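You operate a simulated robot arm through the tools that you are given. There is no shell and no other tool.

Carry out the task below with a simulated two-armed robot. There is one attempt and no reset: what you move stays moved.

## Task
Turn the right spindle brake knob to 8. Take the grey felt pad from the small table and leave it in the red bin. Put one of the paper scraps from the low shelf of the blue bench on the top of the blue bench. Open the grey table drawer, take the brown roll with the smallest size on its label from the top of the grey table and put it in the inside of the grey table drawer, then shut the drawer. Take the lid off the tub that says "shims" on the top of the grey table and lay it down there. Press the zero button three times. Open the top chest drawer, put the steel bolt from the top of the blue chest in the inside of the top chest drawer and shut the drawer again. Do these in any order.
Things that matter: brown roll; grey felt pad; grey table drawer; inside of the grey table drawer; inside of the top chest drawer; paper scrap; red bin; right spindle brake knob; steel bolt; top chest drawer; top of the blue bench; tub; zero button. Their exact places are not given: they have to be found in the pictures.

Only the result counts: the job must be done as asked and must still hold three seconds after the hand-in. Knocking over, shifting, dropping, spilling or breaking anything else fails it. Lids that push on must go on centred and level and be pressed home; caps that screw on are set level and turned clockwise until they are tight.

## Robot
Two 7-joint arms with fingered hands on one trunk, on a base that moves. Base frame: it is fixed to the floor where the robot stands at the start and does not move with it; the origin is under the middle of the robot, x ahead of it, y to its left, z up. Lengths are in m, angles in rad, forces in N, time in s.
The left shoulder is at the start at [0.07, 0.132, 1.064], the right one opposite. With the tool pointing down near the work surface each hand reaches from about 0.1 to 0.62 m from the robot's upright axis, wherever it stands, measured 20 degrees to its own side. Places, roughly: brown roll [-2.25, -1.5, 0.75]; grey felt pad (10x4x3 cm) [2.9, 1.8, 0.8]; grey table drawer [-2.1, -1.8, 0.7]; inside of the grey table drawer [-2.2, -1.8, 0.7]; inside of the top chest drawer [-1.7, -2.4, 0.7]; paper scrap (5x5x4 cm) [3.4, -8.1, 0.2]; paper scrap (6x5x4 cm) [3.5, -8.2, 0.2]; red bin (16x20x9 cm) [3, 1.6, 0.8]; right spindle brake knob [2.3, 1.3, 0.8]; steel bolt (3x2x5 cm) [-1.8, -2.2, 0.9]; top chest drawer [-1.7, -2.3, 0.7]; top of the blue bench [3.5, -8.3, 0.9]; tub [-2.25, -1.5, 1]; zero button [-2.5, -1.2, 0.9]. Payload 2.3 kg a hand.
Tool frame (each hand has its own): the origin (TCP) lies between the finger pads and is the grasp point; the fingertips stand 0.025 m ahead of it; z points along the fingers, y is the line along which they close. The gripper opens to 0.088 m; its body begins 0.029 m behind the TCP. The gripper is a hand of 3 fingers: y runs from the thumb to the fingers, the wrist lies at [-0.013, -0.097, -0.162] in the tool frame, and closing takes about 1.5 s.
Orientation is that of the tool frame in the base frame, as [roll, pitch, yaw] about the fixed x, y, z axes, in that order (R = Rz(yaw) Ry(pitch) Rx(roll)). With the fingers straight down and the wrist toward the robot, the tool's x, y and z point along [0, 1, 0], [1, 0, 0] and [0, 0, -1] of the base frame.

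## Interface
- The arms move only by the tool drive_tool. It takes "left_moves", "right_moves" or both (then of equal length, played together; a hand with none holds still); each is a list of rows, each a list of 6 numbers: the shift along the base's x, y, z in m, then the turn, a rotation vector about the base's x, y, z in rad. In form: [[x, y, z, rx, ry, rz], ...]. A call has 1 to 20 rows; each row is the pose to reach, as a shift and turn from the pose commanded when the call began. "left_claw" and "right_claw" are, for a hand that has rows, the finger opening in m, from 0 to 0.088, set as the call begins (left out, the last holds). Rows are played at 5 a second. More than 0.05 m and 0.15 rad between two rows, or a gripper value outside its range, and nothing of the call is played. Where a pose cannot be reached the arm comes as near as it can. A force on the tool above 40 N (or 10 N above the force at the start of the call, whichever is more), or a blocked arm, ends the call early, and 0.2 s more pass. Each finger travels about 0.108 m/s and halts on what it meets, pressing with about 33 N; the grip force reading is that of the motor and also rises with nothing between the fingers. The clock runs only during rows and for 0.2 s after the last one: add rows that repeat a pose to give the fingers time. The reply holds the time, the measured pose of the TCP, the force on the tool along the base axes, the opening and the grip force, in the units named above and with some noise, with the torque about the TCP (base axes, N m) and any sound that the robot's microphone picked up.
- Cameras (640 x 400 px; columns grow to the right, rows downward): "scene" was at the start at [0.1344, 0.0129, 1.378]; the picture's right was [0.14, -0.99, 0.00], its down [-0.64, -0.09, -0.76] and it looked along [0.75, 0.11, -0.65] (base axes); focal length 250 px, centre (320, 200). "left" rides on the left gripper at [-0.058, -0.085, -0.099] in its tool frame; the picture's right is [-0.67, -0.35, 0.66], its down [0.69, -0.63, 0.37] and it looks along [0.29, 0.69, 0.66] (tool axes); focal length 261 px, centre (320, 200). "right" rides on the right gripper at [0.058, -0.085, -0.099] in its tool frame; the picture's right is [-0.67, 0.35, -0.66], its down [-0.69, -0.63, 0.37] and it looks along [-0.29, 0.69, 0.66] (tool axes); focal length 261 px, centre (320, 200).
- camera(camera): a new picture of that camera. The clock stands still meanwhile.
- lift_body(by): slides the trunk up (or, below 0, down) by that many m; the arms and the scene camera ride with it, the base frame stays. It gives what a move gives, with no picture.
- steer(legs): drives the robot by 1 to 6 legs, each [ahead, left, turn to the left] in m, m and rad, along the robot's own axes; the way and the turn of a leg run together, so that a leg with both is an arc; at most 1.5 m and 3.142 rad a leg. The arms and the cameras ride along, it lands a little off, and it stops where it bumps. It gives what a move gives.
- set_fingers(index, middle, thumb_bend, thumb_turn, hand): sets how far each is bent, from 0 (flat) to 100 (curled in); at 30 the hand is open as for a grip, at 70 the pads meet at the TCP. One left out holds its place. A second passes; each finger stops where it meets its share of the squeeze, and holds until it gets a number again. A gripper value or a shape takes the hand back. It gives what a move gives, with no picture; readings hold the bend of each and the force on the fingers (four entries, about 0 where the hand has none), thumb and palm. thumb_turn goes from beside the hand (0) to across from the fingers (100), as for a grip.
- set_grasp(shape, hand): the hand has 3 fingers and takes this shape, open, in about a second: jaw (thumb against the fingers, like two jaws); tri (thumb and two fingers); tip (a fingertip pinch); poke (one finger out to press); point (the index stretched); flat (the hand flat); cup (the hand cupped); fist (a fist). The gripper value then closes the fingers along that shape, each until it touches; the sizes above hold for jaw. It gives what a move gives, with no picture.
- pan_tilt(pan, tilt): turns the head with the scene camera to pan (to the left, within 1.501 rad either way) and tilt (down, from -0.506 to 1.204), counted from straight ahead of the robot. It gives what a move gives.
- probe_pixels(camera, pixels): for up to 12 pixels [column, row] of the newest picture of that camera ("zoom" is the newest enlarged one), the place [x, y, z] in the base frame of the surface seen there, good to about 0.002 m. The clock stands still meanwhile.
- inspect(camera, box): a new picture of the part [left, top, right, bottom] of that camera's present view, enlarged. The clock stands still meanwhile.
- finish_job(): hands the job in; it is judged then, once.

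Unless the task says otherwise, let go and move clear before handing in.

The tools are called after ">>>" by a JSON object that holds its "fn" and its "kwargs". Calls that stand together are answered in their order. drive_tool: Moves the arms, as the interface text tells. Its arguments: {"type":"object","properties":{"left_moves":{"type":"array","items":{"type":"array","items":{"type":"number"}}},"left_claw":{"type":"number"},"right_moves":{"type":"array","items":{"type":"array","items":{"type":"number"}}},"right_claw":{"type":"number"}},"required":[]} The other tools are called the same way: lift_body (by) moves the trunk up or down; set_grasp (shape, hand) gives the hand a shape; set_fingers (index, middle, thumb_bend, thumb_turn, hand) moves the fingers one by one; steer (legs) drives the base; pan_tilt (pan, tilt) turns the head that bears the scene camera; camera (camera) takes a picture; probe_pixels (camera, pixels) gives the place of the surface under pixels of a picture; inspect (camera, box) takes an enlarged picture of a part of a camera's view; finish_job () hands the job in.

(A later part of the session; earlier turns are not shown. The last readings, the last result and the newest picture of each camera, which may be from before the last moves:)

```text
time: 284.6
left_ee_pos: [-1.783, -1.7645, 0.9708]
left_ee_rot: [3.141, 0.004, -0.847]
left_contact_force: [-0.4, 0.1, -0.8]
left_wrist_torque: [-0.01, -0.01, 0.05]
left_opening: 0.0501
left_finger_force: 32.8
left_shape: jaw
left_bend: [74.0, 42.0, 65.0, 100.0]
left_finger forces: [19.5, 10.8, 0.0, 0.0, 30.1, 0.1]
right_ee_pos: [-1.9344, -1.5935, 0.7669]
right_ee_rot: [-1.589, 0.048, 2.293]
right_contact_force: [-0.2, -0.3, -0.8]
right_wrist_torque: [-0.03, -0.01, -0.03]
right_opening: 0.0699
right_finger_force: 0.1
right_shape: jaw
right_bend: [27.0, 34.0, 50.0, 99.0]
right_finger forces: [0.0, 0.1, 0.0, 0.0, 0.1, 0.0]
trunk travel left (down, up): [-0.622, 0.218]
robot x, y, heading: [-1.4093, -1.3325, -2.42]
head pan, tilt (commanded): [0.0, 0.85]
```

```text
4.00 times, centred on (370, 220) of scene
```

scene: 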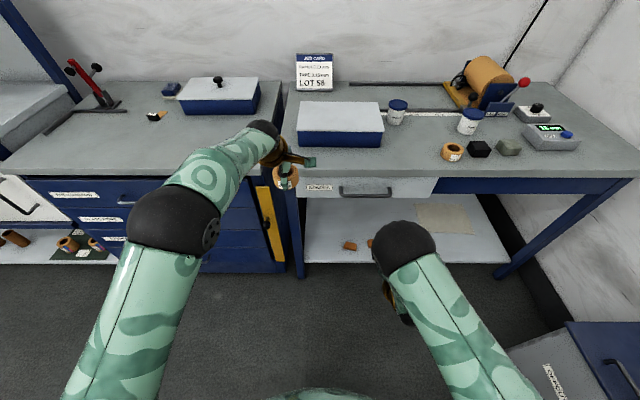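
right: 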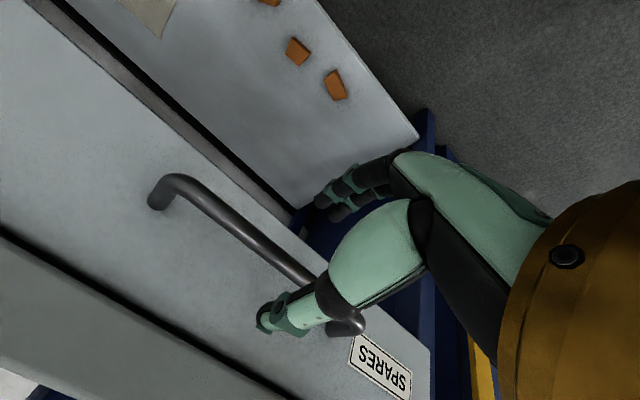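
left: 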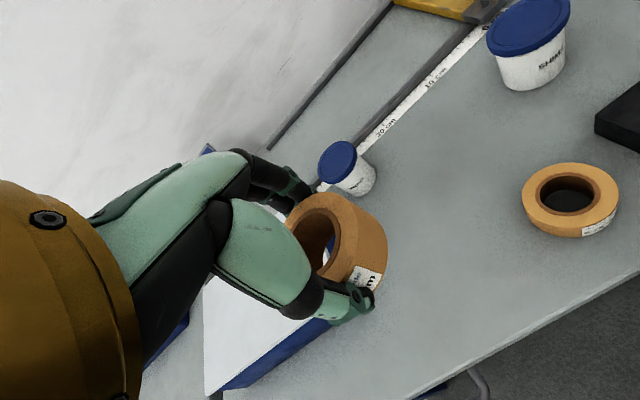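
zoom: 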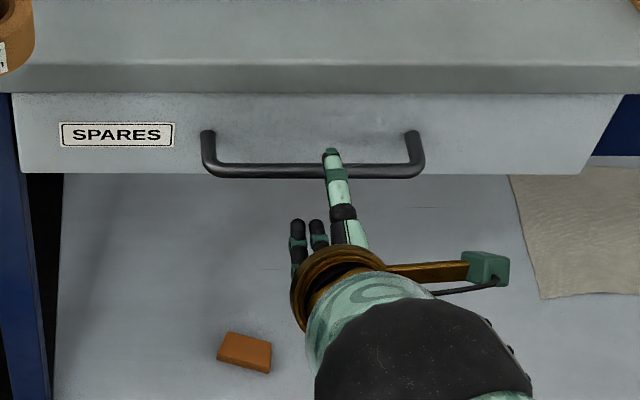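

The hand straddles the bar. Moving in the last 3.5 cm with a slightly smaller opening, then closing.

>>> {"fn": "drive_tool", "kwargs": {"right_moves": [[-0.009, -0.008, 0.001, 0, 0, 0], [-0.018, -0.016, 0.002, 0, 0, 0], [-0.0265, -0.0234, 0.002, 0, 0, 0], [-0.0265, -0.0234, 0.002, 0, 0, 0]], "right_claw": 0.058}}

>>> {"fn": "drive_tool", "kwargs": {"right_moves": [[0, 0, 0, 0, 0, 0], [0, 0, 0, 0, 0, 0], [0, 0, 0, 0, 0, 0], [0, 0, 0, 0, 0, 0], [0, 0, 0, 0, 0, 0]], "right_claw": 0.0}}

>>> {"fn": "camera", "kwargs": {"camera": "right"}}

```text
time: 285.6
left_ee_pos: [-1.7816, -1.7655, 0.9691]
left_ee_rot: [-3.139, 0.002, -0.848]
left_contact_force: [0.2, 0.2, -0.5]
left_wrist_torque: [0.04, 0.01, 0.03]
left_opening: 0.0503
left_finger_force: 33.0
left_shape: jaw
left_bend: [74.0, 42.0, 65.0, 100.0]
left_finger forces: [19.4, 10.7, 0.0, 0.0, 30.2, 0.0]
right_ee_pos: [-1.9623, -1.6163, 0.7695]
right_ee_rot: [-1.588, 0.046, 2.293]
right_contact_force: [0.1, 0.1, 0.2]
right_wrist_torque: [-0.04, 0.01, 0.01]
right_opening: 0.0585
right_finger_force: 0.1
right_shape: jaw
right_bend: [28.0, 38.0, 61.0, 99.0]
right_finger forces: [0.0, 0.1, 0.0, 0.0, 0.0, 0.0]
trunk travel left (down, up): [-0.622, 0.218]
robot x, y, heading: [-1.4158, -1.3323, -2.42]
head pan, tilt (commanded): [0.0, 0.85]
```

```text
time: 286.8
left_ee_pos: [-1.7826, -1.7657, 0.9709]
left_ee_rot: [-3.14, 0.003, -0.845]
left_contact_force: [0.0, 0.1, -0.6]
left_wrist_torque: [-0.03, 0.01, -0.03]
left_opening: 0.0504
left_finger_force: 32.7
left_shape: jaw
left_bend: [74.0, 42.0, 65.0, 100.0]
left_finger forces: [19.4, 10.7, 0.0, 0.0, 30.1, 0.0]
right_ee_pos: [-1.9616, -1.6161, 0.7706]
right_ee_rot: [-1.588, 0.048, 2.292]
right_contact_force: [-3.7, -1.6, 3.3]
right_wrist_torque: [-0.03, -0.05, 0.0]
right_opening: 0.0
right_finger_force: 33.2
right_shape: jaw
right_bend: [70.0, 70.0, 73.0, 100.0]
right_finger forces: [8.2, 2.2, 0.0, 0.0, 36.8, 0.1]
trunk travel left (down, up): [-0.622, 0.218]
robot x, y, heading: [-1.4143, -1.3333, -2.416]
head pan, tilt (commanded): [0.0, 0.85]
```

```text
taken
```

right: 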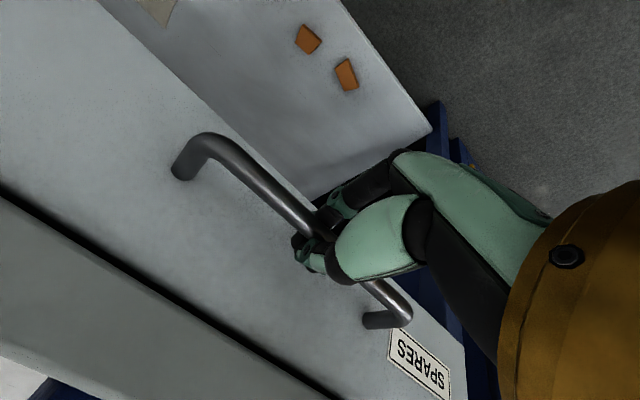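

Gripped. Pulling the drawer open by driving back 0.22 m.

>>> {"fn": "steer", "kwargs": {"legs": [[-0.22, 0, 0]]}}

>>> {"fn": "camera", "kwargs": {"camera": "scene"}}

>>> {"fn": "camera", "kwargs": {"camera": "right"}}

```text
time: 288.5
left_ee_pos: [-1.6149, -1.6192, 0.9706]
left_ee_rot: [-3.14, 0.003, -0.846]
left_contact_force: [0.1, 0.3, -1.1]
left_wrist_torque: [0.0, -0.03, 0.01]
left_opening: 0.0506
left_finger_force: 32.5
left_shape: jaw
left_bend: [74.0, 42.0, 65.0, 100.0]
left_finger forces: [19.4, 10.6, 0.0, 0.0, 30.0, 0.1]
right_ee_pos: [-1.7942, -1.4699, 0.7703]
right_ee_rot: [-1.586, 0.045, 2.294]
right_contact_force: [-0.8, -1.7, 2.0]
right_wrist_torque: [-0.05, -0.01, -0.02]
right_opening: 0.0
right_finger_force: 32.6
right_shape: jaw
right_bend: [70.0, 70.0, 73.0, 100.0]
right_finger forces: [7.3, 1.4, 0.0, 0.0, 1.6, 0.0]
trunk travel left (down, up): [-0.622, 0.218]
robot x, y, heading: [-1.2479, -1.1883, -2.419]
head pan, tilt (commanded): [0.0, 0.85]
```

```text
taken
```

scene: 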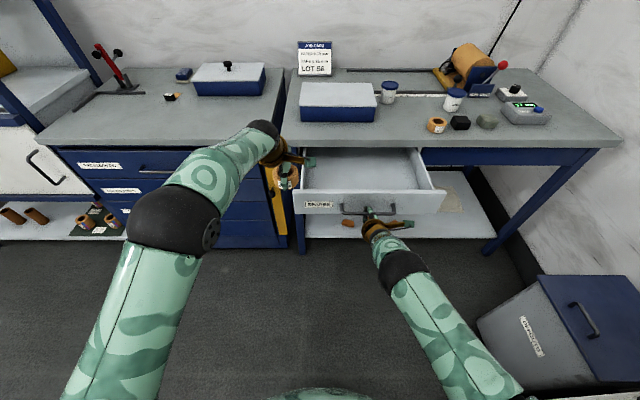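

```text
taken
```

right: 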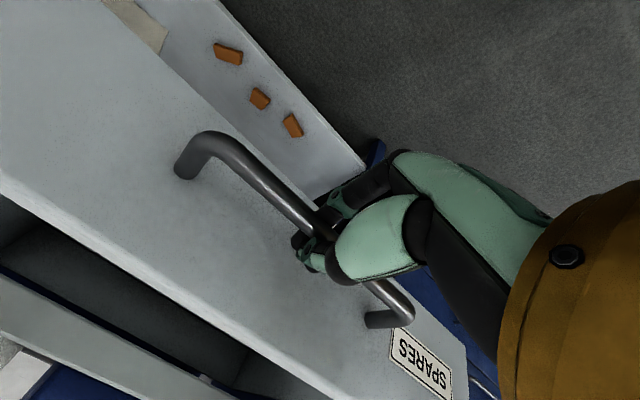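

The drawer is open and empty inside (px 360,165). Releasing the handle and retreating.

>>> {"fn": "drive_tool", "kwargs": {"right_moves": [[0, 0, 0, 0, 0, 0], [0, 0, 0, 0, 0, 0], [0, 0, 0, 0, 0, 0], [0, 0, 0, 0, 0, 0], [0.015, 0.013, 0, 0, 0, 0], [0.035, 0.031, 0, 0, 0, 0], [0.06, 0.053, 0, 0, 0, 0], [0.075, 0.066, 0, 0, 0, 0]], "right_claw": 0.06}}

>>> {"fn": "camera", "kwargs": {"camera": "right"}}

```text
time: 290.3
left_ee_pos: [-1.6152, -1.6172, 0.9708]
left_ee_rot: [-3.141, 0.002, -0.846]
left_contact_force: [-0.6, 0.0, -0.2]
left_wrist_torque: [0.02, 0.02, -0.01]
left_opening: 0.0503
left_finger_force: 32.7
left_shape: jaw
left_bend: [74.0, 42.0, 65.0, 100.0]
left_finger forces: [19.4, 10.7, 0.0, 0.0, 30.1, 0.1]
right_ee_pos: [-1.7205, -1.4016, 0.771]
right_ee_rot: [-1.586, 0.046, 2.294]
right_contact_force: [0.4, -0.6, -1.0]
right_wrist_torque: [0.0, 0.0, -0.01]
right_opening: 0.06
right_finger_force: 0.0
right_shape: jaw
right_bend: [28.0, 38.0, 60.0, 100.0]
right_finger forces: [0.0, 0.0, 0.0, 0.0, 0.1, 0.0]
trunk travel left (down, up): [-0.622, 0.218]
robot x, y, heading: [-1.2476, -1.1868, -2.418]
head pan, tilt (commanded): [0.0, 0.85]
```

```text
taken
```

right: 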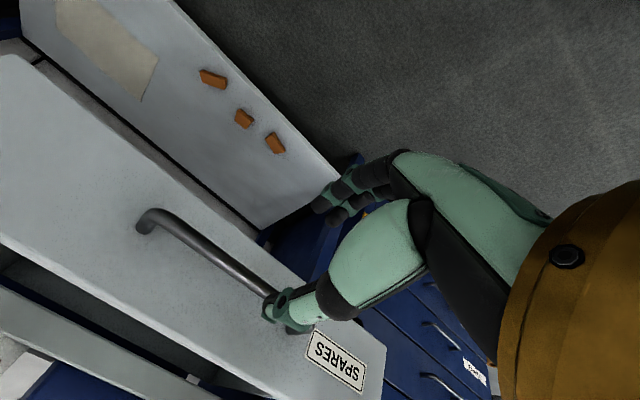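

Clean release. Raising and unrolling the right hand so it clears the open drawer.

>>> {"fn": "drive_tool", "kwargs": {"right_moves": [[0.01, 0.009, 0, -0.1, -0.088, 0], [0.02, 0.018, 0.01, -0.2, -0.177, 0], [0.02, 0.018, 0.04, -0.3, -0.265, 0], [0.02, 0.018, 0.07, -0.4, -0.354, 0], [0.02, 0.018, 0.11, -0.5, -0.442, 0], [0.02, 0.018, 0.15, -0.6, -0.53, 0], [0.02, 0.018, 0.19, -0.7, -0.619, 0], [0.02, 0.018, 0.23, -0.8, -0.707, 0], [0.02, 0.018, 0.27, -0.9, -0.796, 0], [0.02, 0.018, 0.3, -1.0, -0.884, 0], [0.02, 0.018, 0.33, -1.1, -0.972, 0], [0.02, 0.018, 0.33, -1.161, -1.0266, 0], [0.02, 0.018, 0.33, -1.161, -1.0266, 0]]}}

>>> {"fn": "camera", "kwargs": {"camera": "scene"}}

>>> {"fn": "probe_pixels", "kwargs": {"camera": "scene", "pixels": [[350, 170], [330, 180], [390, 175], [310, 180], [360, 193], [410, 192], [430, 185], [345, 155]]}}

```text
time: 293.1
left_ee_pos: [-1.6143, -1.6174, 0.9697]
left_ee_rot: [-3.14, 0.001, -0.844]
left_contact_force: [-0.1, 0.2, -0.2]
left_wrist_torque: [0.0, -0.01, 0.0]
left_opening: 0.0503
left_finger_force: 32.3
left_shape: jaw
left_bend: [74.0, 42.0, 65.0, 100.0]
left_finger forces: [19.5, 10.7, 0.0, 0.0, 30.2, 0.0]
right_ee_pos: [-1.699, -1.3855, 1.1013]
right_ee_rot: [1.638, 1.543, -0.763]
right_contact_force: [-0.8, 0.4, 0.0]
right_wrist_torque: [0.04, -0.01, 0.02]
right_opening: 0.0597
right_finger_force: 0.0
right_shape: jaw
right_bend: [28.0, 38.0, 60.0, 100.0]
right_finger forces: [0.0, 0.0, 0.0, 0.0, 0.0, 0.0]
trunk travel left (down, up): [-0.622, 0.218]
robot x, y, heading: [-1.2449, -1.1869, -2.415]
head pan, tilt (commanded): [0.0, 0.85]
```

```text
taken
```

scene: 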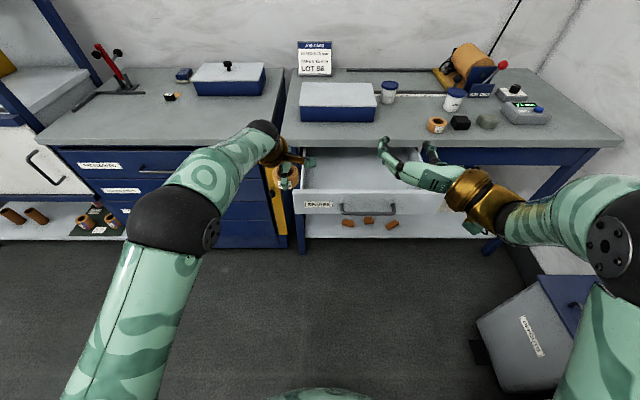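

```text
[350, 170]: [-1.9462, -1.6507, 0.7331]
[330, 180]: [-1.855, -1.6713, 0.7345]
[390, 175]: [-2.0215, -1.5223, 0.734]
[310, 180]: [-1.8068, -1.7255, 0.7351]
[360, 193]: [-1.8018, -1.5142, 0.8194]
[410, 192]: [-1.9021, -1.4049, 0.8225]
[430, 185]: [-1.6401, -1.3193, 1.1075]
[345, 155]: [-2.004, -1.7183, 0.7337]
```

The drawer bottom is at z≈0.734 and its panel top at 0.82. I'll slide right 0.175 m and forward 0.195 m to put the roll over the drawer.

>>> {"fn": "steer", "kwargs": {"legs": [[0, -0.175, 0], [0.195, 0, 0]]}}

>>> {"fn": "camera", "kwargs": {"camera": "scene"}}

>>> {"fn": "camera", "kwargs": {"camera": "left"}}

```text
time: 295.8
left_ee_pos: [-1.8744, -1.6136, 0.9697]
left_ee_rot: [-3.14, 0.002, -0.848]
left_contact_force: [0.4, 1.2, -0.1]
left_wrist_torque: [0.0, -0.03, -0.02]
left_opening: 0.0502
left_finger_force: 32.6
left_shape: jaw
left_bend: [74.0, 42.0, 65.0, 100.0]
left_finger forces: [19.5, 10.8, 0.0, 0.0, 30.1, 0.0]
right_ee_pos: [-1.958, -1.3816, 1.1024]
right_ee_rot: [1.515, 1.544, -0.886]
right_contact_force: [0.0, -0.1, 0.3]
right_wrist_torque: [-0.06, 0.02, 0.03]
right_opening: 0.0598
right_finger_force: 0.1
right_shape: jaw
right_bend: [28.0, 38.0, 60.0, 100.0]
right_finger forces: [0.0, 0.0, 0.0, 0.1, 0.1, 0.0]
trunk travel left (down, up): [-0.622, 0.218]
robot x, y, heading: [-1.5073, -1.1811, -2.42]
head pan, tilt (commanded): [0.0, 0.85]
```

```text
taken
```

scene: 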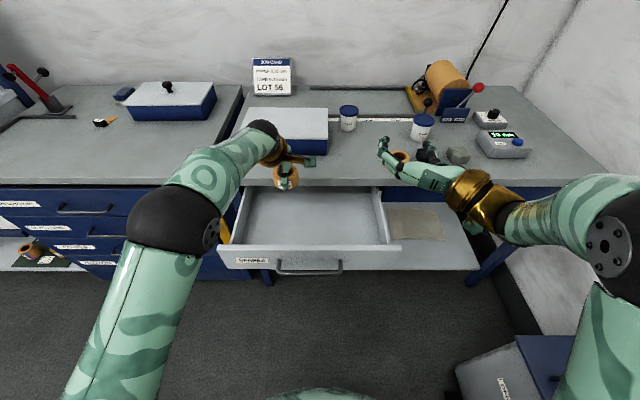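

```text
taken
```

left: 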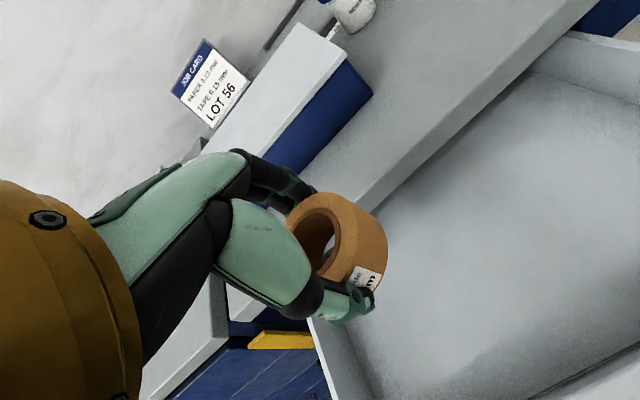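

The roll's landing point projects to px (443,293), inside the drawer. I'll shift 3 cm right and lower it.

>>> {"fn": "drive_tool", "kwargs": {"left_moves": [[-0.01, 0.011, -0.03, 0, 0, 0], [-0.0198, 0.0225, -0.06, 0, 0, 0], [-0.0198, 0.0225, -0.1, 0, 0, 0], [-0.0198, 0.0225, -0.14, 0, 0, 0], [-0.0198, 0.0225, -0.17, 0, 0, 0], [-0.0198, 0.0225, -0.17, 0, 0, 0]]}}

>>> {"fn": "camera", "kwargs": {"camera": "left"}}

>>> {"fn": "inspect", "kwargs": {"camera": "scene", "box": [210, 160, 410, 285]}}

```text
time: 297.1
left_ee_pos: [-1.8972, -1.5918, 0.801]
left_ee_rot: [-3.14, 0.002, -0.845]
left_contact_force: [0.0, 0.6, -0.7]
left_wrist_torque: [0.01, -0.01, -0.03]
left_opening: 0.0503
left_finger_force: 33.0
left_shape: jaw
left_bend: [74.0, 42.0, 65.0, 100.0]
left_finger forces: [19.4, 10.7, 0.0, 0.0, 30.1, 0.0]
right_ee_pos: [-1.9588, -1.3814, 1.1019]
right_ee_rot: [1.562, 1.546, -0.839]
right_contact_force: [0.0, 1.1, 0.6]
right_wrist_torque: [0.03, -0.01, -0.01]
right_opening: 0.0599
right_finger_force: 0.1
right_shape: jaw
right_bend: [28.0, 38.0, 60.0, 100.0]
right_finger forces: [0.0, 0.0, 0.0, 0.0, 0.0, 0.1]
trunk travel left (down, up): [-0.622, 0.218]
robot x, y, heading: [-1.5056, -1.1852, -2.416]
head pan, tilt (commanded): [0.0, 0.85]
```

```text
taken
```

left: 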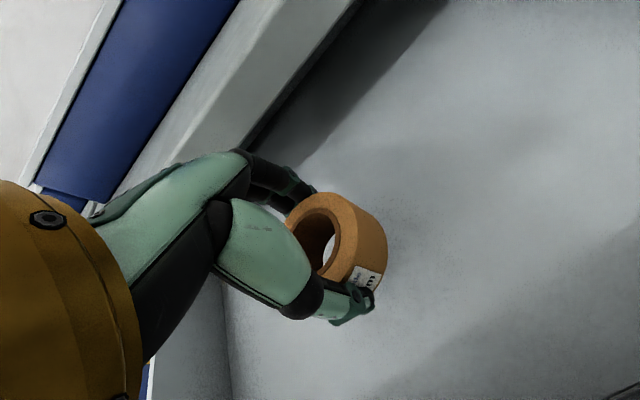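

```text
3.20 times, centred on (310, 222) of scene
```

zoom: 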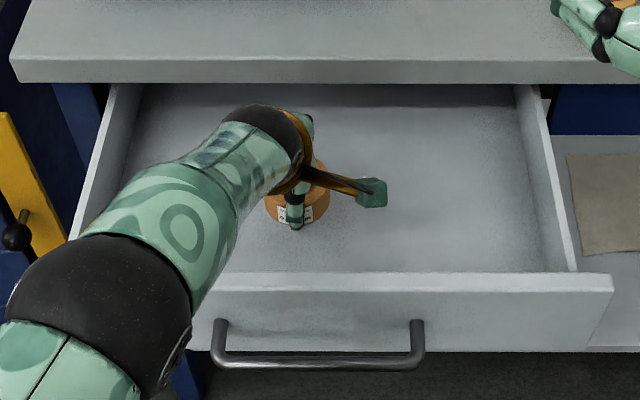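

Well centred in the drawer. Lowering the last 3.5 cm and releasing.

>>> {"fn": "drive_tool", "kwargs": {"left_moves": [[0, 0, -0.018, 0, 0, 0], [0, 0, -0.034, 0, 0, 0], [0, 0, -0.034, 0, 0, 0]]}}

>>> {"fn": "drive_tool", "kwargs": {"left_moves": [[0, 0, 0, 0, 0, 0], [0, 0, 0, 0, 0, 0], [0, 0, 0, 0, 0, 0], [0, 0, 0.02, 0, 0, 0], [0, 0, 0.06, 0, 0, 0], [0, 0, 0.1, 0, 0, 0], [0, 0, 0.14, 0, 0, 0], [0, 0, 0.18, 0, 0, 0], [0, 0, 0.22, 0, 0, 0], [0, 0, 0.25, 0, 0, 0]], "left_claw": 0.085}}

>>> {"fn": "camera", "kwargs": {"camera": "scene"}}

>>> {"fn": "camera", "kwargs": {"camera": "left"}}

```text
time: 297.9
left_ee_pos: [-1.8955, -1.5925, 0.7666]
left_ee_rot: [-3.14, 0.002, -0.846]
left_contact_force: [-1.1, -0.1, -0.6]
left_wrist_torque: [-0.01, 0.0, 0.02]
left_opening: 0.0502
left_finger_force: 33.1
left_shape: jaw
left_bend: [74.0, 42.0, 65.0, 100.0]
left_finger forces: [19.4, 10.8, 0.0, 0.0, 30.1, 0.0]
right_ee_pos: [-1.9603, -1.3804, 1.1022]
right_ee_rot: [1.6, 1.545, -0.8]
right_contact_force: [0.0, 0.2, -1.2]
right_wrist_torque: [-0.03, -0.02, 0.01]
right_opening: 0.0595
right_finger_force: 0.1
right_shape: jaw
right_bend: [28.0, 38.0, 60.0, 100.0]
right_finger forces: [0.0, 0.0, 0.0, 0.0, 0.1, 0.0]
trunk travel left (down, up): [-0.622, 0.218]
robot x, y, heading: [-1.5124, -1.1797, -2.419]
head pan, tilt (commanded): [0.0, 0.85]
```

```text
time: 300.1
left_ee_pos: [-1.8937, -1.5906, 1.0168]
left_ee_rot: [-3.141, 0.001, -0.847]
left_contact_force: [-0.3, 0.1, 0.4]
left_wrist_torque: [0.01, 0.02, 0.02]
left_opening: 0.0848
left_finger_force: 0.0
left_shape: jaw
left_bend: [31.0, 31.0, 31.0, 98.0]
left_finger forces: [0.0, 0.0, 0.0, 0.0, 0.0, 0.0]
right_ee_pos: [-1.9587, -1.3812, 1.1011]
right_ee_rot: [1.574, 1.545, -0.827]
right_contact_force: [0.0, -0.2, 0.6]
right_wrist_torque: [-0.01, -0.02, 0.0]
right_opening: 0.06
right_finger_force: 0.0
right_shape: jaw
right_bend: [28.0, 38.0, 60.0, 100.0]
right_finger forces: [0.0, 0.0, 0.0, 0.0, 0.0, 0.0]
trunk travel left (down, up): [-0.622, 0.218]
robot x, y, heading: [-1.5055, -1.1814, -2.419]
head pan, tilt (commanded): [0.0, 0.85]
```

```text
taken
```

scene: 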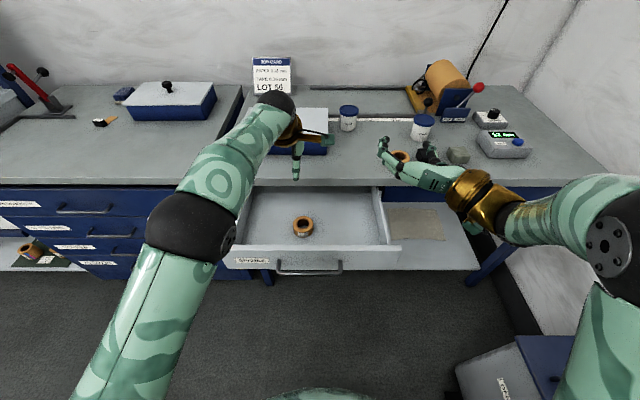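

```text
taken
```

left: 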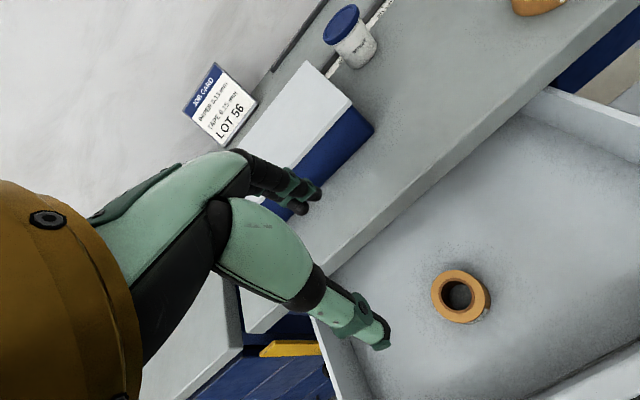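

The 0.13 roll sits in the drawer (px 303,226). To shut it I'll back up 0.2 m, lower the right hand (pointing forward, closed) in front of the panel right of the handle, and push with the base.

>>> {"fn": "steer", "kwargs": {"legs": [[-0.2, 0, 0]]}}

>>> {"fn": "drive_tool", "kwargs": {"left_moves": [[0, 0, 0.02, 0, 0, 0], [0, 0, 0.04, 0, 0, 0], [0, 0, 0.06, 0, 0, 0], [0, 0, 0.07, 0, 0, 0], [0, 0, 0.07, 0, 0, 0], [0, 0, 0.07, 0, 0, 0], [0, 0, 0.07, 0, 0, 0], [0, 0, 0.07, 0, 0, 0], [0, 0, 0.07, 0, 0, 0]], "right_moves": [[0, 0, -0.04, 0, 0, 0], [0, 0, -0.08, 0, 0, 0], [0, 0, -0.12, 0, 0, 0], [0, 0, -0.16, 0, 0, 0], [0, 0, -0.2, 0, 0, 0], [0, 0, -0.24, 0, 0, 0], [0, 0, -0.28, 0, 0, 0], [0, 0, -0.325, 0, 0, 0], [0, 0, -0.325, 0, 0, 0]], "right_claw": 0.0}}

>>> {"fn": "camera", "kwargs": {"camera": "scene"}}

>>> {"fn": "camera", "kwargs": {"camera": "right"}}

```text
time: 301.7
left_ee_pos: [-1.7482, -1.4618, 1.0158]
left_ee_rot: [-3.139, 0.001, -0.847]
left_contact_force: [0.0, 0.9, 1.3]
left_wrist_torque: [0.01, 0.01, 0.02]
left_opening: 0.0845
left_finger_force: 0.0
left_shape: jaw
left_bend: [31.0, 31.0, 31.0, 98.0]
left_finger forces: [0.1, 0.1, 0.0, 0.0, 0.1, 0.1]
right_ee_pos: [-1.8135, -1.2527, 1.102]
right_ee_rot: [1.589, 1.545, -0.815]
right_contact_force: [-1.1, -0.7, -0.3]
right_wrist_torque: [0.01, 0.0, -0.04]
right_opening: 0.0598
right_finger_force: 0.1
right_shape: jaw
right_bend: [28.0, 38.0, 60.0, 100.0]
right_finger forces: [0.0, 0.0, 0.0, 0.0, 0.0, 0.1]
trunk travel left (down, up): [-0.622, 0.218]
robot x, y, heading: [-1.362, -1.0544, -2.419]
head pan, tilt (commanded): [0.0, 0.85]
```

```text
time: 303.7
left_ee_pos: [-1.7382, -1.46, 1.0824]
left_ee_rot: [-3.14, 0.003, -0.846]
left_contact_force: [0.1, 0.5, -0.2]
left_wrist_torque: [0.0, -0.01, 0.01]
left_opening: 0.0847
left_finger_force: 0.1
left_shape: jaw
left_bend: [31.0, 31.0, 31.0, 98.0]
left_finger forces: [0.1, 0.0, 0.0, 0.0, 0.1, 0.1]
left hand out of reach, approached as far as the arm can: row 3, 4, 5, 6, 7, 8, 9
right_ee_pos: [-1.8109, -1.2522, 0.7755]
right_ee_rot: [1.486, 1.545, -0.916]
right_contact_force: [-1.2, 0.1, -0.2]
right_wrist_torque: [-0.03, 0.0, -0.02]
right_opening: 0.0
right_finger_force: 33.2
right_shape: jaw
right_bend: [70.0, 70.0, 77.0, 100.0]
right_finger forces: [0.0, 0.1, 0.0, 0.0, 0.1, 0.1]
trunk travel left (down, up): [-0.622, 0.218]
robot x, y, heading: [-1.3601, -1.0535, -2.42]
head pan, tilt (commanded): [0.0, 0.85]
```

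```text
taken
```

scene: 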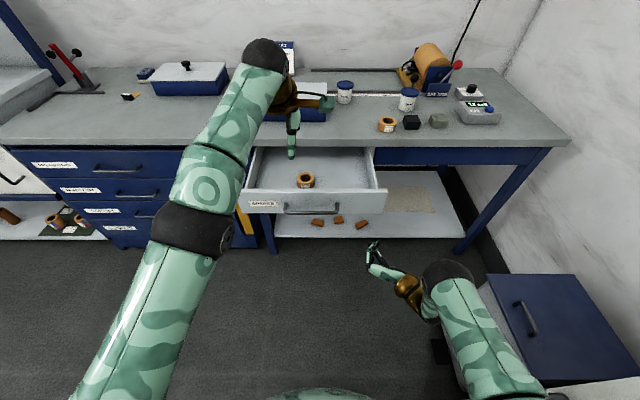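

```text
taken
```

right: 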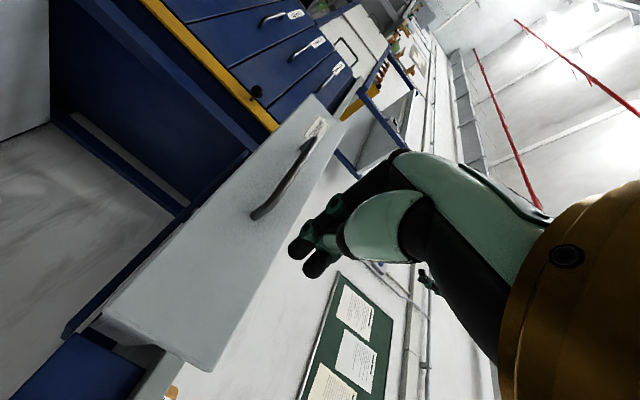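

I'll bring the left hand back to a relaxed position and nudge the right fist 4 cm left so it meets the panel squarely between handle and edge.

>>> {"fn": "drive_tool", "kwargs": {"left_moves": [[0.035, 0, 0, 0, 0, 0], [0.07, 0, 0, 0, 0, 0], [0.105, 0, 0, 0, 0, 0], [0.14, 0, 0, 0, 0, 0], [0.1736, 0, 0, 0, 0, 0], [0.1736, 0, 0, 0, 0, 0]], "right_moves": [[0.007, -0.008, 0, 0, 0, 0], [0.014, -0.016, 0, 0, 0, 0], [0.021, -0.024, 0, 0, 0, 0], [0.0284, -0.0323, 0, 0, 0, 0], [0.0284, -0.0323, 0, 0, 0, 0], [0.0284, -0.0323, 0, 0, 0, 0]]}}

>>> {"fn": "steer", "kwargs": {"legs": [[0.12, 0, 0]]}}

>>> {"fn": "camera", "kwargs": {"camera": "scene"}}

>>> {"fn": "camera", "kwargs": {"camera": "right"}}

```text
time: 305.1
left_ee_pos: [-1.5704, -1.4521, 1.0734]
left_ee_rot: [-3.072, 0.006, -0.863]
left_contact_force: [0.4, 0.4, 0.2]
left_wrist_torque: [0.0, -0.02, -0.04]
left_opening: 0.085
left_finger_force: 0.0
left_shape: jaw
left_bend: [31.0, 31.0, 31.0, 98.0]
left_finger forces: [0.0, 0.0, 0.0, 0.0, 0.0, 0.0]
left hand out of reach, approached as far as the arm can: row 5
right_ee_pos: [-1.7842, -1.2827, 0.7763]
right_ee_rot: [1.514, 1.544, -0.886]
right_contact_force: [1.0, 1.0, -0.6]
right_wrist_torque: [-0.04, 0.0, 0.03]
right_opening: 0.0001
right_finger_force: 33.2
right_shape: jaw
right_bend: [70.0, 70.0, 77.0, 100.0]
right_finger forces: [0.0, 0.0, 0.1, 0.1, 0.1, 0.0]
trunk travel left (down, up): [-0.622, 0.218]
robot x, y, heading: [-1.3606, -1.0518, -2.422]
head pan, tilt (commanded): [0.0, 0.85]
```

```text
time: 306.4
left_ee_pos: [-1.6601, -1.5294, 1.0729]
left_ee_rot: [-3.069, 0.004, -0.865]
left_contact_force: [0.0, -0.1, 0.4]
left_wrist_torque: [0.0, 0.01, -0.02]
left_opening: 0.0848
left_finger_force: 0.0
left_shape: jaw
left_bend: [31.0, 31.0, 31.0, 98.0]
left_finger forces: [0.0, 0.1, 0.0, 0.0, 0.0, 0.0]
right_ee_pos: [-1.8719, -1.3601, 0.7754]
right_ee_rot: [1.581, 1.544, -0.821]
right_contact_force: [-0.4, 0.8, 0.0]
right_wrist_torque: [-0.04, -0.02, 0.01]
right_opening: 0.0
right_finger_force: 33.6
right_shape: jaw
right_bend: [70.0, 70.0, 77.0, 100.0]
right_finger forces: [0.0, 0.0, 0.0, 0.1, 0.0, 0.0]
trunk travel left (down, up): [-0.622, 0.218]
robot x, y, heading: [-1.448, -1.1312, -2.415]
head pan, tilt (commanded): [0.0, 0.85]
```

```text
taken
```

scene: 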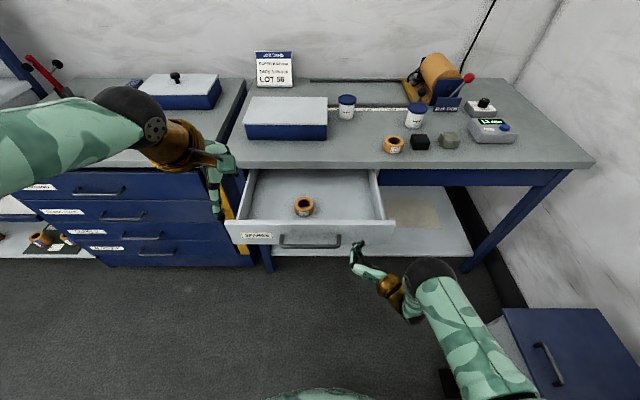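

```text
taken
```

right: 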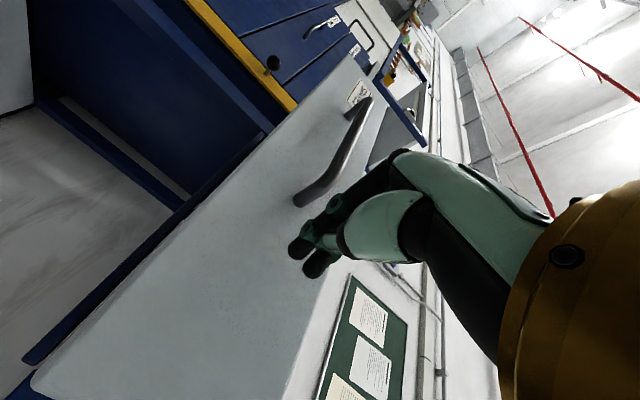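

The fist is just right of the handle's end. Driving forward 0.22 m to push the drawer in.

>>> {"fn": "steer", "kwargs": {"legs": [[0.22, 0, 0]]}}

>>> {"fn": "camera", "kwargs": {"camera": "scene"}}

>>> {"fn": "camera", "kwargs": {"camera": "right"}}

```text
time: 308.1
left_ee_pos: [-1.8235, -1.6759, 1.0733]
left_ee_rot: [-3.07, 0.005, -0.863]
left_contact_force: [0.9, -0.2, -0.5]
left_wrist_torque: [-0.03, 0.02, -0.01]
left_opening: 0.0845
left_finger_force: 0.1
left_shape: jaw
left_bend: [31.0, 31.0, 31.0, 98.0]
left_finger forces: [0.0, 0.0, 0.0, 0.0, 0.0, 0.0]
right_ee_pos: [-2.0363, -1.5068, 0.777]
right_ee_rot: [1.578, 1.545, -0.825]
right_contact_force: [0.3, -0.3, 0.6]
right_wrist_torque: [0.0, -0.01, -0.03]
right_opening: 0.0
right_finger_force: 32.7
right_shape: jaw
right_bend: [70.0, 70.0, 77.0, 100.0]
right_finger forces: [0.1, 0.0, 0.0, 0.0, 0.0, 0.1]
trunk travel left (down, up): [-0.622, 0.218]
robot x, y, heading: [-1.6183, -1.2772, -2.42]
head pan, tilt (commanded): [0.0, 0.85]
```

```text
taken
```

scene: 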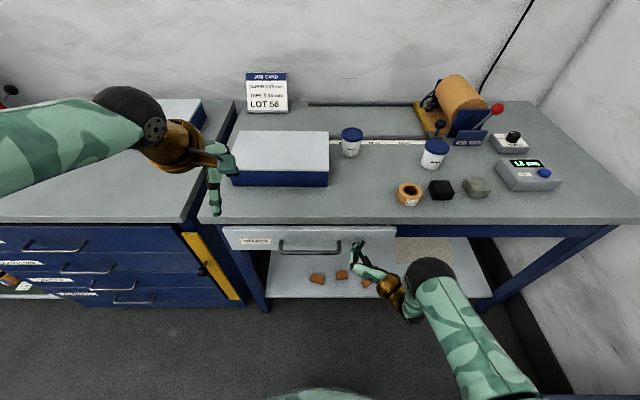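

```text
taken
```

right: 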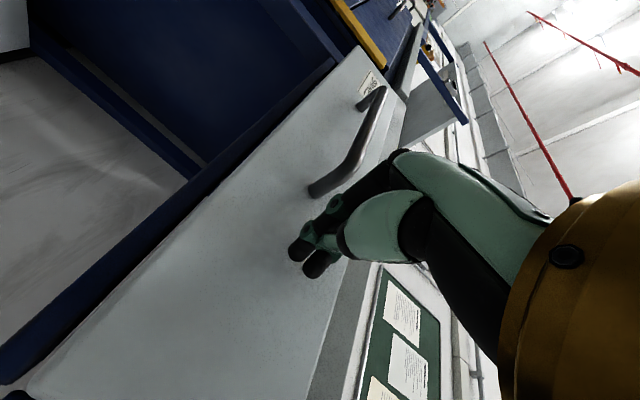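

The drawer is nearly in. I probe how far the face still stands out.

>>> {"fn": "inspect", "kwargs": {"camera": "scene", "box": [220, 205, 420, 300]}}

>>> {"fn": "probe_pixels", "kwargs": {"camera": "zoom", "pixels": [[120, 110], [250, 120], [370, 115], [250, 70], [480, 95], [300, 110]]}}

```text
3.20 times, centred on (320, 252) of scene
```

zoom: 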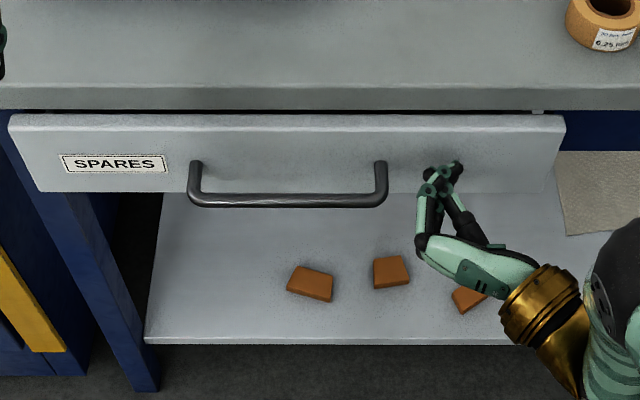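

```text
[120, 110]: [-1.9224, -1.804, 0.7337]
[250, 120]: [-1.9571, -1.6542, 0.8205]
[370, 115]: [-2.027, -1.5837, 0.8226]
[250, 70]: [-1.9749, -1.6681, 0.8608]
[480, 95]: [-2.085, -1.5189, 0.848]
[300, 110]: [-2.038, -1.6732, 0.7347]
```

About 2 cm to go. Driving 2 cm more.

>>> {"fn": "steer", "kwargs": {"legs": [[0.022, 0, 0]]}}

>>> {"fn": "inspect", "kwargs": {"camera": "scene", "box": [220, 205, 420, 300]}}

>>> {"fn": "probe_pixels", "kwargs": {"camera": "zoom", "pixels": [[120, 150], [260, 160], [350, 150], [500, 150], [100, 175], [540, 140]]}}

```text
time: 308.9
left_ee_pos: [-1.8385, -1.689, 1.0738]
left_ee_rot: [-3.07, 0.006, -0.864]
left_contact_force: [0.3, 0.4, -0.5]
left_wrist_torque: [-0.03, 0.02, 0.01]
left_opening: 0.0845
left_finger_force: 0.1
left_shape: jaw
left_bend: [31.0, 31.0, 31.0, 98.0]
left_finger forces: [0.1, 0.0, 0.1, 0.1, 0.0, 0.0]
right_ee_pos: [-2.0529, -1.5205, 0.7762]
right_ee_rot: [1.492, 1.545, -0.911]
right_contact_force: [0.3, 0.0, -0.4]
right_wrist_torque: [0.03, 0.01, 0.0]
right_opening: 0.0001
right_finger_force: 33.6
right_shape: jaw
right_bend: [70.0, 70.0, 77.0, 100.0]
right_finger forces: [0.0, 0.0, 0.0, 0.0, 0.0, 0.0]
trunk travel left (down, up): [-0.622, 0.218]
robot x, y, heading: [-1.6295, -1.2898, -2.42]
head pan, tilt (commanded): [0.0, 0.85]
```

```text
3.20 times, centred on (320, 252) of scene
```

zoom: 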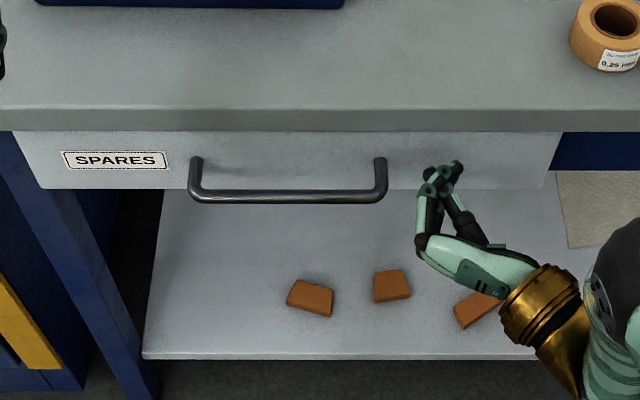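

```text
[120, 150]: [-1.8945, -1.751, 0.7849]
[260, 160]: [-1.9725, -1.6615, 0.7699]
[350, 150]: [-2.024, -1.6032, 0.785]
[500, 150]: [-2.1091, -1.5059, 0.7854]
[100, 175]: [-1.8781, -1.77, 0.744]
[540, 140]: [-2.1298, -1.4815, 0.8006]
```

The grey drawer's face is flush at 2.5777 m – shut with the roll inside. I'll back away, raise the right hand and turn it back to pointing down.

>>> {"fn": "steer", "kwargs": {"legs": [[-0.2, 0, 0]]}}

>>> {"fn": "drive_tool", "kwargs": {"right_moves": [[0, 0, 0.04, 0, 0, 0], [0, 0, 0.08, 0, 0, 0], [0, 0, 0.12, 0, 0, 0], [0, 0, 0.16, 0, 0, 0], [0, 0, 0.2, 0, 0, 0], [0, 0, 0.24, 0, 0, 0], [0, 0, 0.28, 0, 0, 0], [0, 0, 0.32, 0, 0, 0]], "right_claw": 0.08}}

>>> {"fn": "drive_tool", "kwargs": {"right_moves": [[0, 0, 0, -0.0069, -0.1137, -0.0806], [0, 0, 0, -0.0139, -0.2275, -0.1612], [0, 0, 0, -0.0208, -0.3412, -0.2418], [0, 0, 0, -0.0278, -0.455, -0.3224], [0, 0, 0, -0.0347, -0.5687, -0.403], [0, 0, 0, -0.0416, -0.6825, -0.4836], [0, 0, 0, -0.0486, -0.7962, -0.5642], [0, 0, 0, -0.0555, -0.91, -0.6448], [0, 0, 0, -0.0625, -1.0237, -0.7254], [0, 0, 0, -0.0694, -1.1375, -0.806], [0, 0, 0, -0.0763, -1.2512, -0.8866], [0, 0, 0, -0.0833, -1.365, -0.9672], [0, 0, 0, -0.0902, -1.4787, -1.0478], [0, 0, 0, -0.0972, -1.5925, -1.1284], [0, 0, 0, -0.1041, -1.7062, -1.209], [0, 0, 0, -0.1041, -1.7062, -1.209]]}}

>>> {"fn": "camera", "kwargs": {"camera": "scene"}}

```text
time: 310.4
left_ee_pos: [-1.6914, -1.5594, 1.0721]
left_ee_rot: [-3.068, 0.006, -0.864]
left_contact_force: [0.6, 0.2, -0.4]
left_wrist_torque: [0.01, 0.0, -0.02]
left_opening: 0.0844
left_finger_force: 0.0
left_shape: jaw
left_bend: [31.0, 31.0, 31.0, 98.0]
left_finger forces: [0.1, 0.0, 0.0, 0.0, 0.0, 0.0]
right_ee_pos: [-1.9046, -1.3897, 0.7753]
right_ee_rot: [1.671, 1.545, -0.731]
right_contact_force: [0.5, 0.6, 0.2]
right_wrist_torque: [-0.06, -0.02, 0.02]
right_opening: 0.0
right_finger_force: 32.7
right_shape: jaw
right_bend: [70.0, 70.0, 77.0, 100.0]
right_finger forces: [0.0, 0.0, 0.1, 0.1, 0.0, 0.1]
trunk travel left (down, up): [-0.622, 0.218]
robot x, y, heading: [-1.4806, -1.1632, -2.416]
head pan, tilt (commanded): [0.0, 0.85]
```

```text
time: 312.2
left_ee_pos: [-1.6894, -1.5581, 1.0727]
left_ee_rot: [-3.07, 0.004, -0.862]
left_contact_force: [0.3, 0.4, 0.4]
left_wrist_torque: [0.01, -0.02, 0.0]
left_opening: 0.0845
left_finger_force: 0.1
left_shape: jaw
left_bend: [31.0, 31.0, 31.0, 98.0]
left_finger forces: [0.0, 0.0, 0.0, 0.0, 0.0, 0.0]
right_ee_pos: [-1.9027, -1.3876, 1.0961]
right_ee_rot: [1.547, 1.543, -0.855]
right_contact_force: [0.2, 0.6, -0.5]
right_wrist_torque: [0.01, -0.02, 0.01]
right_opening: 0.08
right_finger_force: 0.0
right_shape: jaw
right_bend: [31.0, 32.0, 32.0, 98.0]
right_finger forces: [0.1, 0.0, 0.0, 0.1, 0.0, 0.1]
trunk travel left (down, up): [-0.622, 0.218]
robot x, y, heading: [-1.4853, -1.1608, -2.42]
head pan, tilt (commanded): [0.0, 0.85]
```

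```text
time: 315.6
left_ee_pos: [-1.6904, -1.5598, 1.0729]
left_ee_rot: [-3.07, 0.005, -0.861]
left_contact_force: [-1.0, -0.4, -0.4]
left_wrist_torque: [-0.04, 0.05, 0.01]
left_opening: 0.0849
left_finger_force: 0.0
left_shape: jaw
left_bend: [31.0, 31.0, 31.0, 98.0]
left_finger forces: [0.1, 0.1, 0.0, 0.0, 0.0, 0.0]
right_ee_pos: [-1.9043, -1.3887, 1.0949]
right_ee_rot: [3.128, -0.001, -0.873]
right_contact_force: [-0.4, 0.3, -0.2]
right_wrist_torque: [-0.01, 0.0, 0.01]
right_opening: 0.0801
right_finger_force: 0.0
right_shape: jaw
right_bend: [31.0, 32.0, 32.0, 98.0]
right_finger forces: [0.0, 0.0, 0.0, 0.1, 0.0, 0.0]
right hand out of reach, approached as far as the arm can: row 5, 6, 7, 8, 9, 10
trunk travel left (down, up): [-0.622, 0.218]
robot x, y, heading: [-1.4796, -1.1604, -2.416]
head pan, tilt (commanded): [0.0, 0.85]
```

```text
taken
```

scene: 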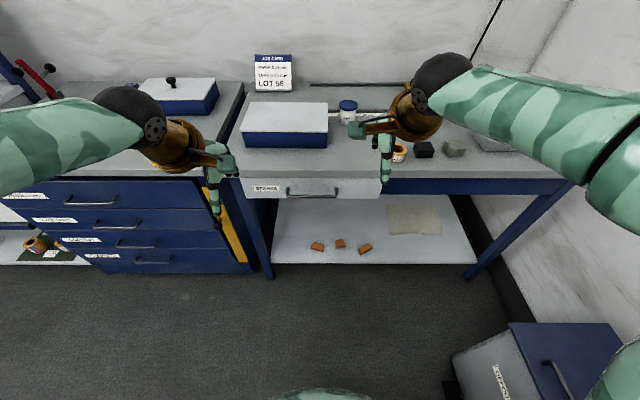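

Both hands are in downward poses. Driving to u≈0.30, g≈2.17 in front of the tub.

>>> {"fn": "steer", "kwargs": {"legs": [[0.1, -0.19, 0], [0.2, 0, 0]]}}

>>> {"fn": "camera", "kwargs": {"camera": "scene"}}

>>> {"fn": "camera", "kwargs": {"camera": "right"}}

```text
time: 318.5
left_ee_pos: [-2.0383, -1.6107, 1.0725]
left_ee_rot: [-3.072, 0.006, -0.86]
left_contact_force: [-0.7, 0.9, 0.6]
left_wrist_torque: [-0.03, 0.02, -0.01]
left_opening: 0.0845
left_finger_force: 0.2
left_shape: jaw
left_bend: [31.0, 31.0, 31.0, 98.0]
left_finger forces: [0.1, 0.0, 0.0, 0.0, 0.0, 0.1]
right_ee_pos: [-2.2513, -1.44, 1.0961]
right_ee_rot: [3.124, -0.001, -0.869]
right_contact_force: [-0.2, -0.4, 0.0]
right_wrist_torque: [0.0, -0.05, -0.01]
right_opening: 0.0801
right_finger_force: 0.1
right_shape: jaw
right_bend: [31.0, 32.0, 32.0, 98.0]
right_finger forces: [0.0, 0.1, 0.0, 0.0, 0.0, 0.0]
trunk travel left (down, up): [-0.622, 0.218]
robot x, y, heading: [-1.8277, -1.2102, -2.417]
head pan, tilt (commanded): [0.0, 0.85]
```

```text
taken
```

scene: 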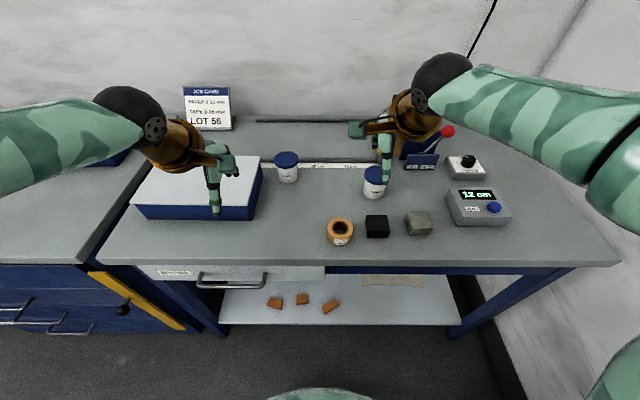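

```text
taken
```

right: 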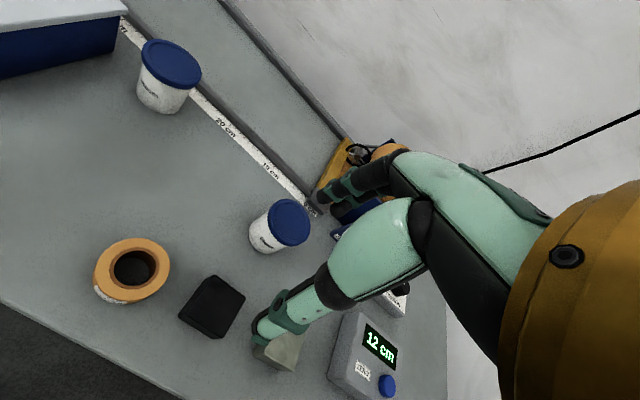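

I measure the SHIMS tub's lid precisely with the right-hand camera.

>>> {"fn": "inspect", "kwargs": {"camera": "right", "box": [232, 180, 328, 260]}}

>>> {"fn": "probe_pixels", "kwargs": {"camera": "right", "pixels": [[290, 222], [275, 212], [303, 232], [300, 206], [278, 236], [262, 240], [268, 225], [306, 220]]}}

```text
5.00 times, centred on (280, 220) of right
```

zoom: 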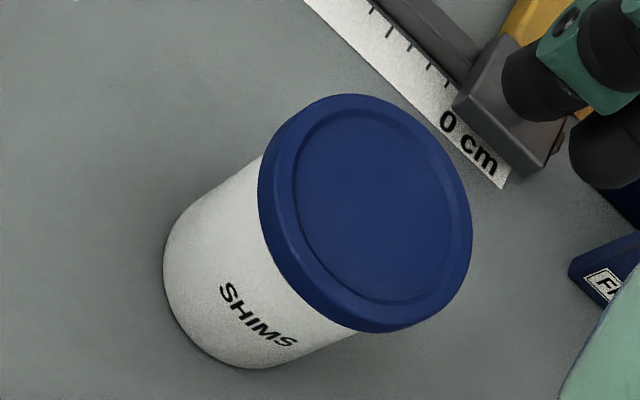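

```text
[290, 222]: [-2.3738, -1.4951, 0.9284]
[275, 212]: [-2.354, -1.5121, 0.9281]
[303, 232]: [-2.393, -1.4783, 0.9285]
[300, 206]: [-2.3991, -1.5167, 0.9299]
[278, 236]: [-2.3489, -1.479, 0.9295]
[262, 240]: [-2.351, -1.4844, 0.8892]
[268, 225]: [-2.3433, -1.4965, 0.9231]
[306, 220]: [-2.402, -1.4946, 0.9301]
```

The lid's centre is [−2.374,−1.495], top z≈0.93, diameter ≈6.4 cm. I'll come 5 cm closer and hover the right hand above it.

>>> {"fn": "steer", "kwargs": {"legs": [[0.05, 0, 0]]}}

>>> {"fn": "drive_tool", "kwargs": {"right_moves": [[-0.021, -0.006, 0, 0, 0, 0], [-0.043, -0.011, 0, 0, 0, 0], [-0.064, -0.016, -0.02, 0, 0, 0], [-0.085, -0.022, -0.045, 0, 0, 0], [-0.085, -0.022, -0.075, 0, 0, 0], [-0.085, -0.022, -0.075, 0, 0, 0]], "right_claw": 0.084}}

>>> {"fn": "camera", "kwargs": {"camera": "right"}}

>>> {"fn": "camera", "kwargs": {"camera": "scene"}}

```text
time: 319.4
left_ee_pos: [-2.0755, -1.6418, 1.0742]
left_ee_rot: [-3.072, 0.006, -0.86]
left_contact_force: [0.5, 0.4, 0.3]
left_wrist_torque: [-0.01, -0.02, -0.01]
left_opening: 0.0845
left_finger_force: 0.1
left_shape: jaw
left_bend: [31.0, 31.0, 31.0, 98.0]
left_finger forces: [0.1, 0.0, 0.1, 0.1, 0.1, 0.1]
right_ee_pos: [-2.2875, -1.4726, 1.0985]
right_ee_rot: [3.122, 0.001, -0.869]
right_contact_force: [0.2, -0.5, -0.4]
right_wrist_torque: [-0.02, -0.01, 0.01]
right_opening: 0.0801
right_finger_force: 0.1
right_shape: jaw
right_bend: [31.0, 32.0, 32.0, 98.0]
right_finger forces: [0.0, 0.0, 0.0, 0.1, 0.0, 0.1]
trunk travel left (down, up): [-0.622, 0.218]
robot x, y, heading: [-1.8702, -1.2444, -2.414]
head pan, tilt (commanded): [0.0, 0.85]
```

```text
time: 320.9
left_ee_pos: [-2.0776, -1.6446, 1.0716]
left_ee_rot: [-3.071, 0.005, -0.862]
left_contact_force: [-0.1, 0.5, -0.4]
left_wrist_torque: [-0.01, 0.01, 0.01]
left_opening: 0.0848
left_finger_force: 0.1
left_shape: jaw
left_bend: [31.0, 31.0, 31.0, 98.0]
left_finger forces: [0.0, 0.1, 0.1, 0.0, 0.1, 0.0]
right_ee_pos: [-2.3752, -1.4992, 1.0231]
right_ee_rot: [3.124, -0.001, -0.869]
right_contact_force: [-0.3, 0.4, 0.1]
right_wrist_torque: [0.01, 0.03, -0.04]
right_opening: 0.0837
right_finger_force: 0.2
right_shape: jaw
right_bend: [32.0, 31.0, 31.0, 98.0]
right_finger forces: [0.0, 0.1, 0.0, 0.0, 0.0, 0.0]
trunk travel left (down, up): [-0.622, 0.218]
robot x, y, heading: [-1.8689, -1.244, -2.413]
head pan, tilt (commanded): [0.0, 0.85]
```

```text
taken
```

right: 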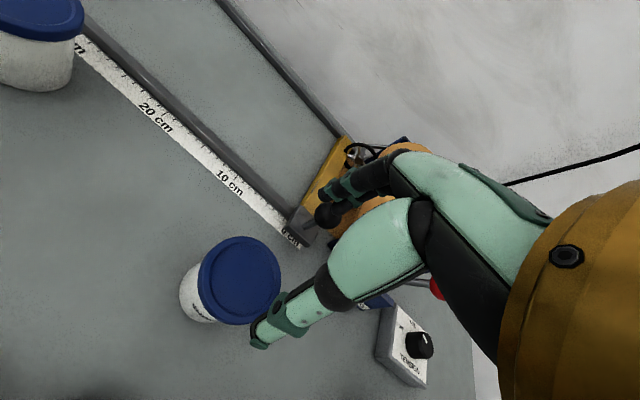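

```text
taken
```

scene: 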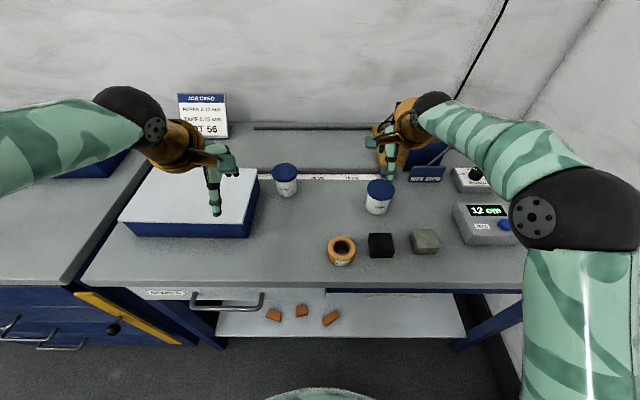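

The hand is centred within ~4 mm. I check the black ball knob behind the tub for finger clearance.

>>> {"fn": "inspect", "kwargs": {"camera": "right", "box": [270, 140, 398, 260]}}

>>> {"fn": "probe_pixels", "kwargs": {"camera": "right", "pixels": [[327, 214], [320, 214], [305, 228], [345, 190], [333, 195], [240, 280], [215, 262], [265, 300]]}}

```text
3.33 times, centred on (334, 200) of right
```

zoom: 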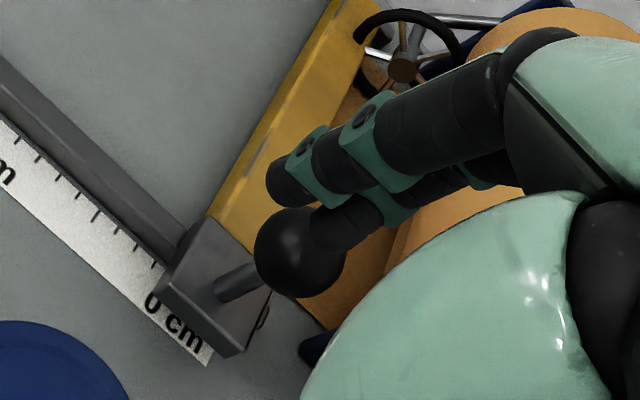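

```text
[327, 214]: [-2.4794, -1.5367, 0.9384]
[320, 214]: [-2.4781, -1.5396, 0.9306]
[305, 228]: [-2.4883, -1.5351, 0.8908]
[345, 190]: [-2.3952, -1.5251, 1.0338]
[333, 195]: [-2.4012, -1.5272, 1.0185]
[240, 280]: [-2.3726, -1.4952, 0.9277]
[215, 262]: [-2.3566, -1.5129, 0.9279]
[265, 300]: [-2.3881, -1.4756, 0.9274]
```

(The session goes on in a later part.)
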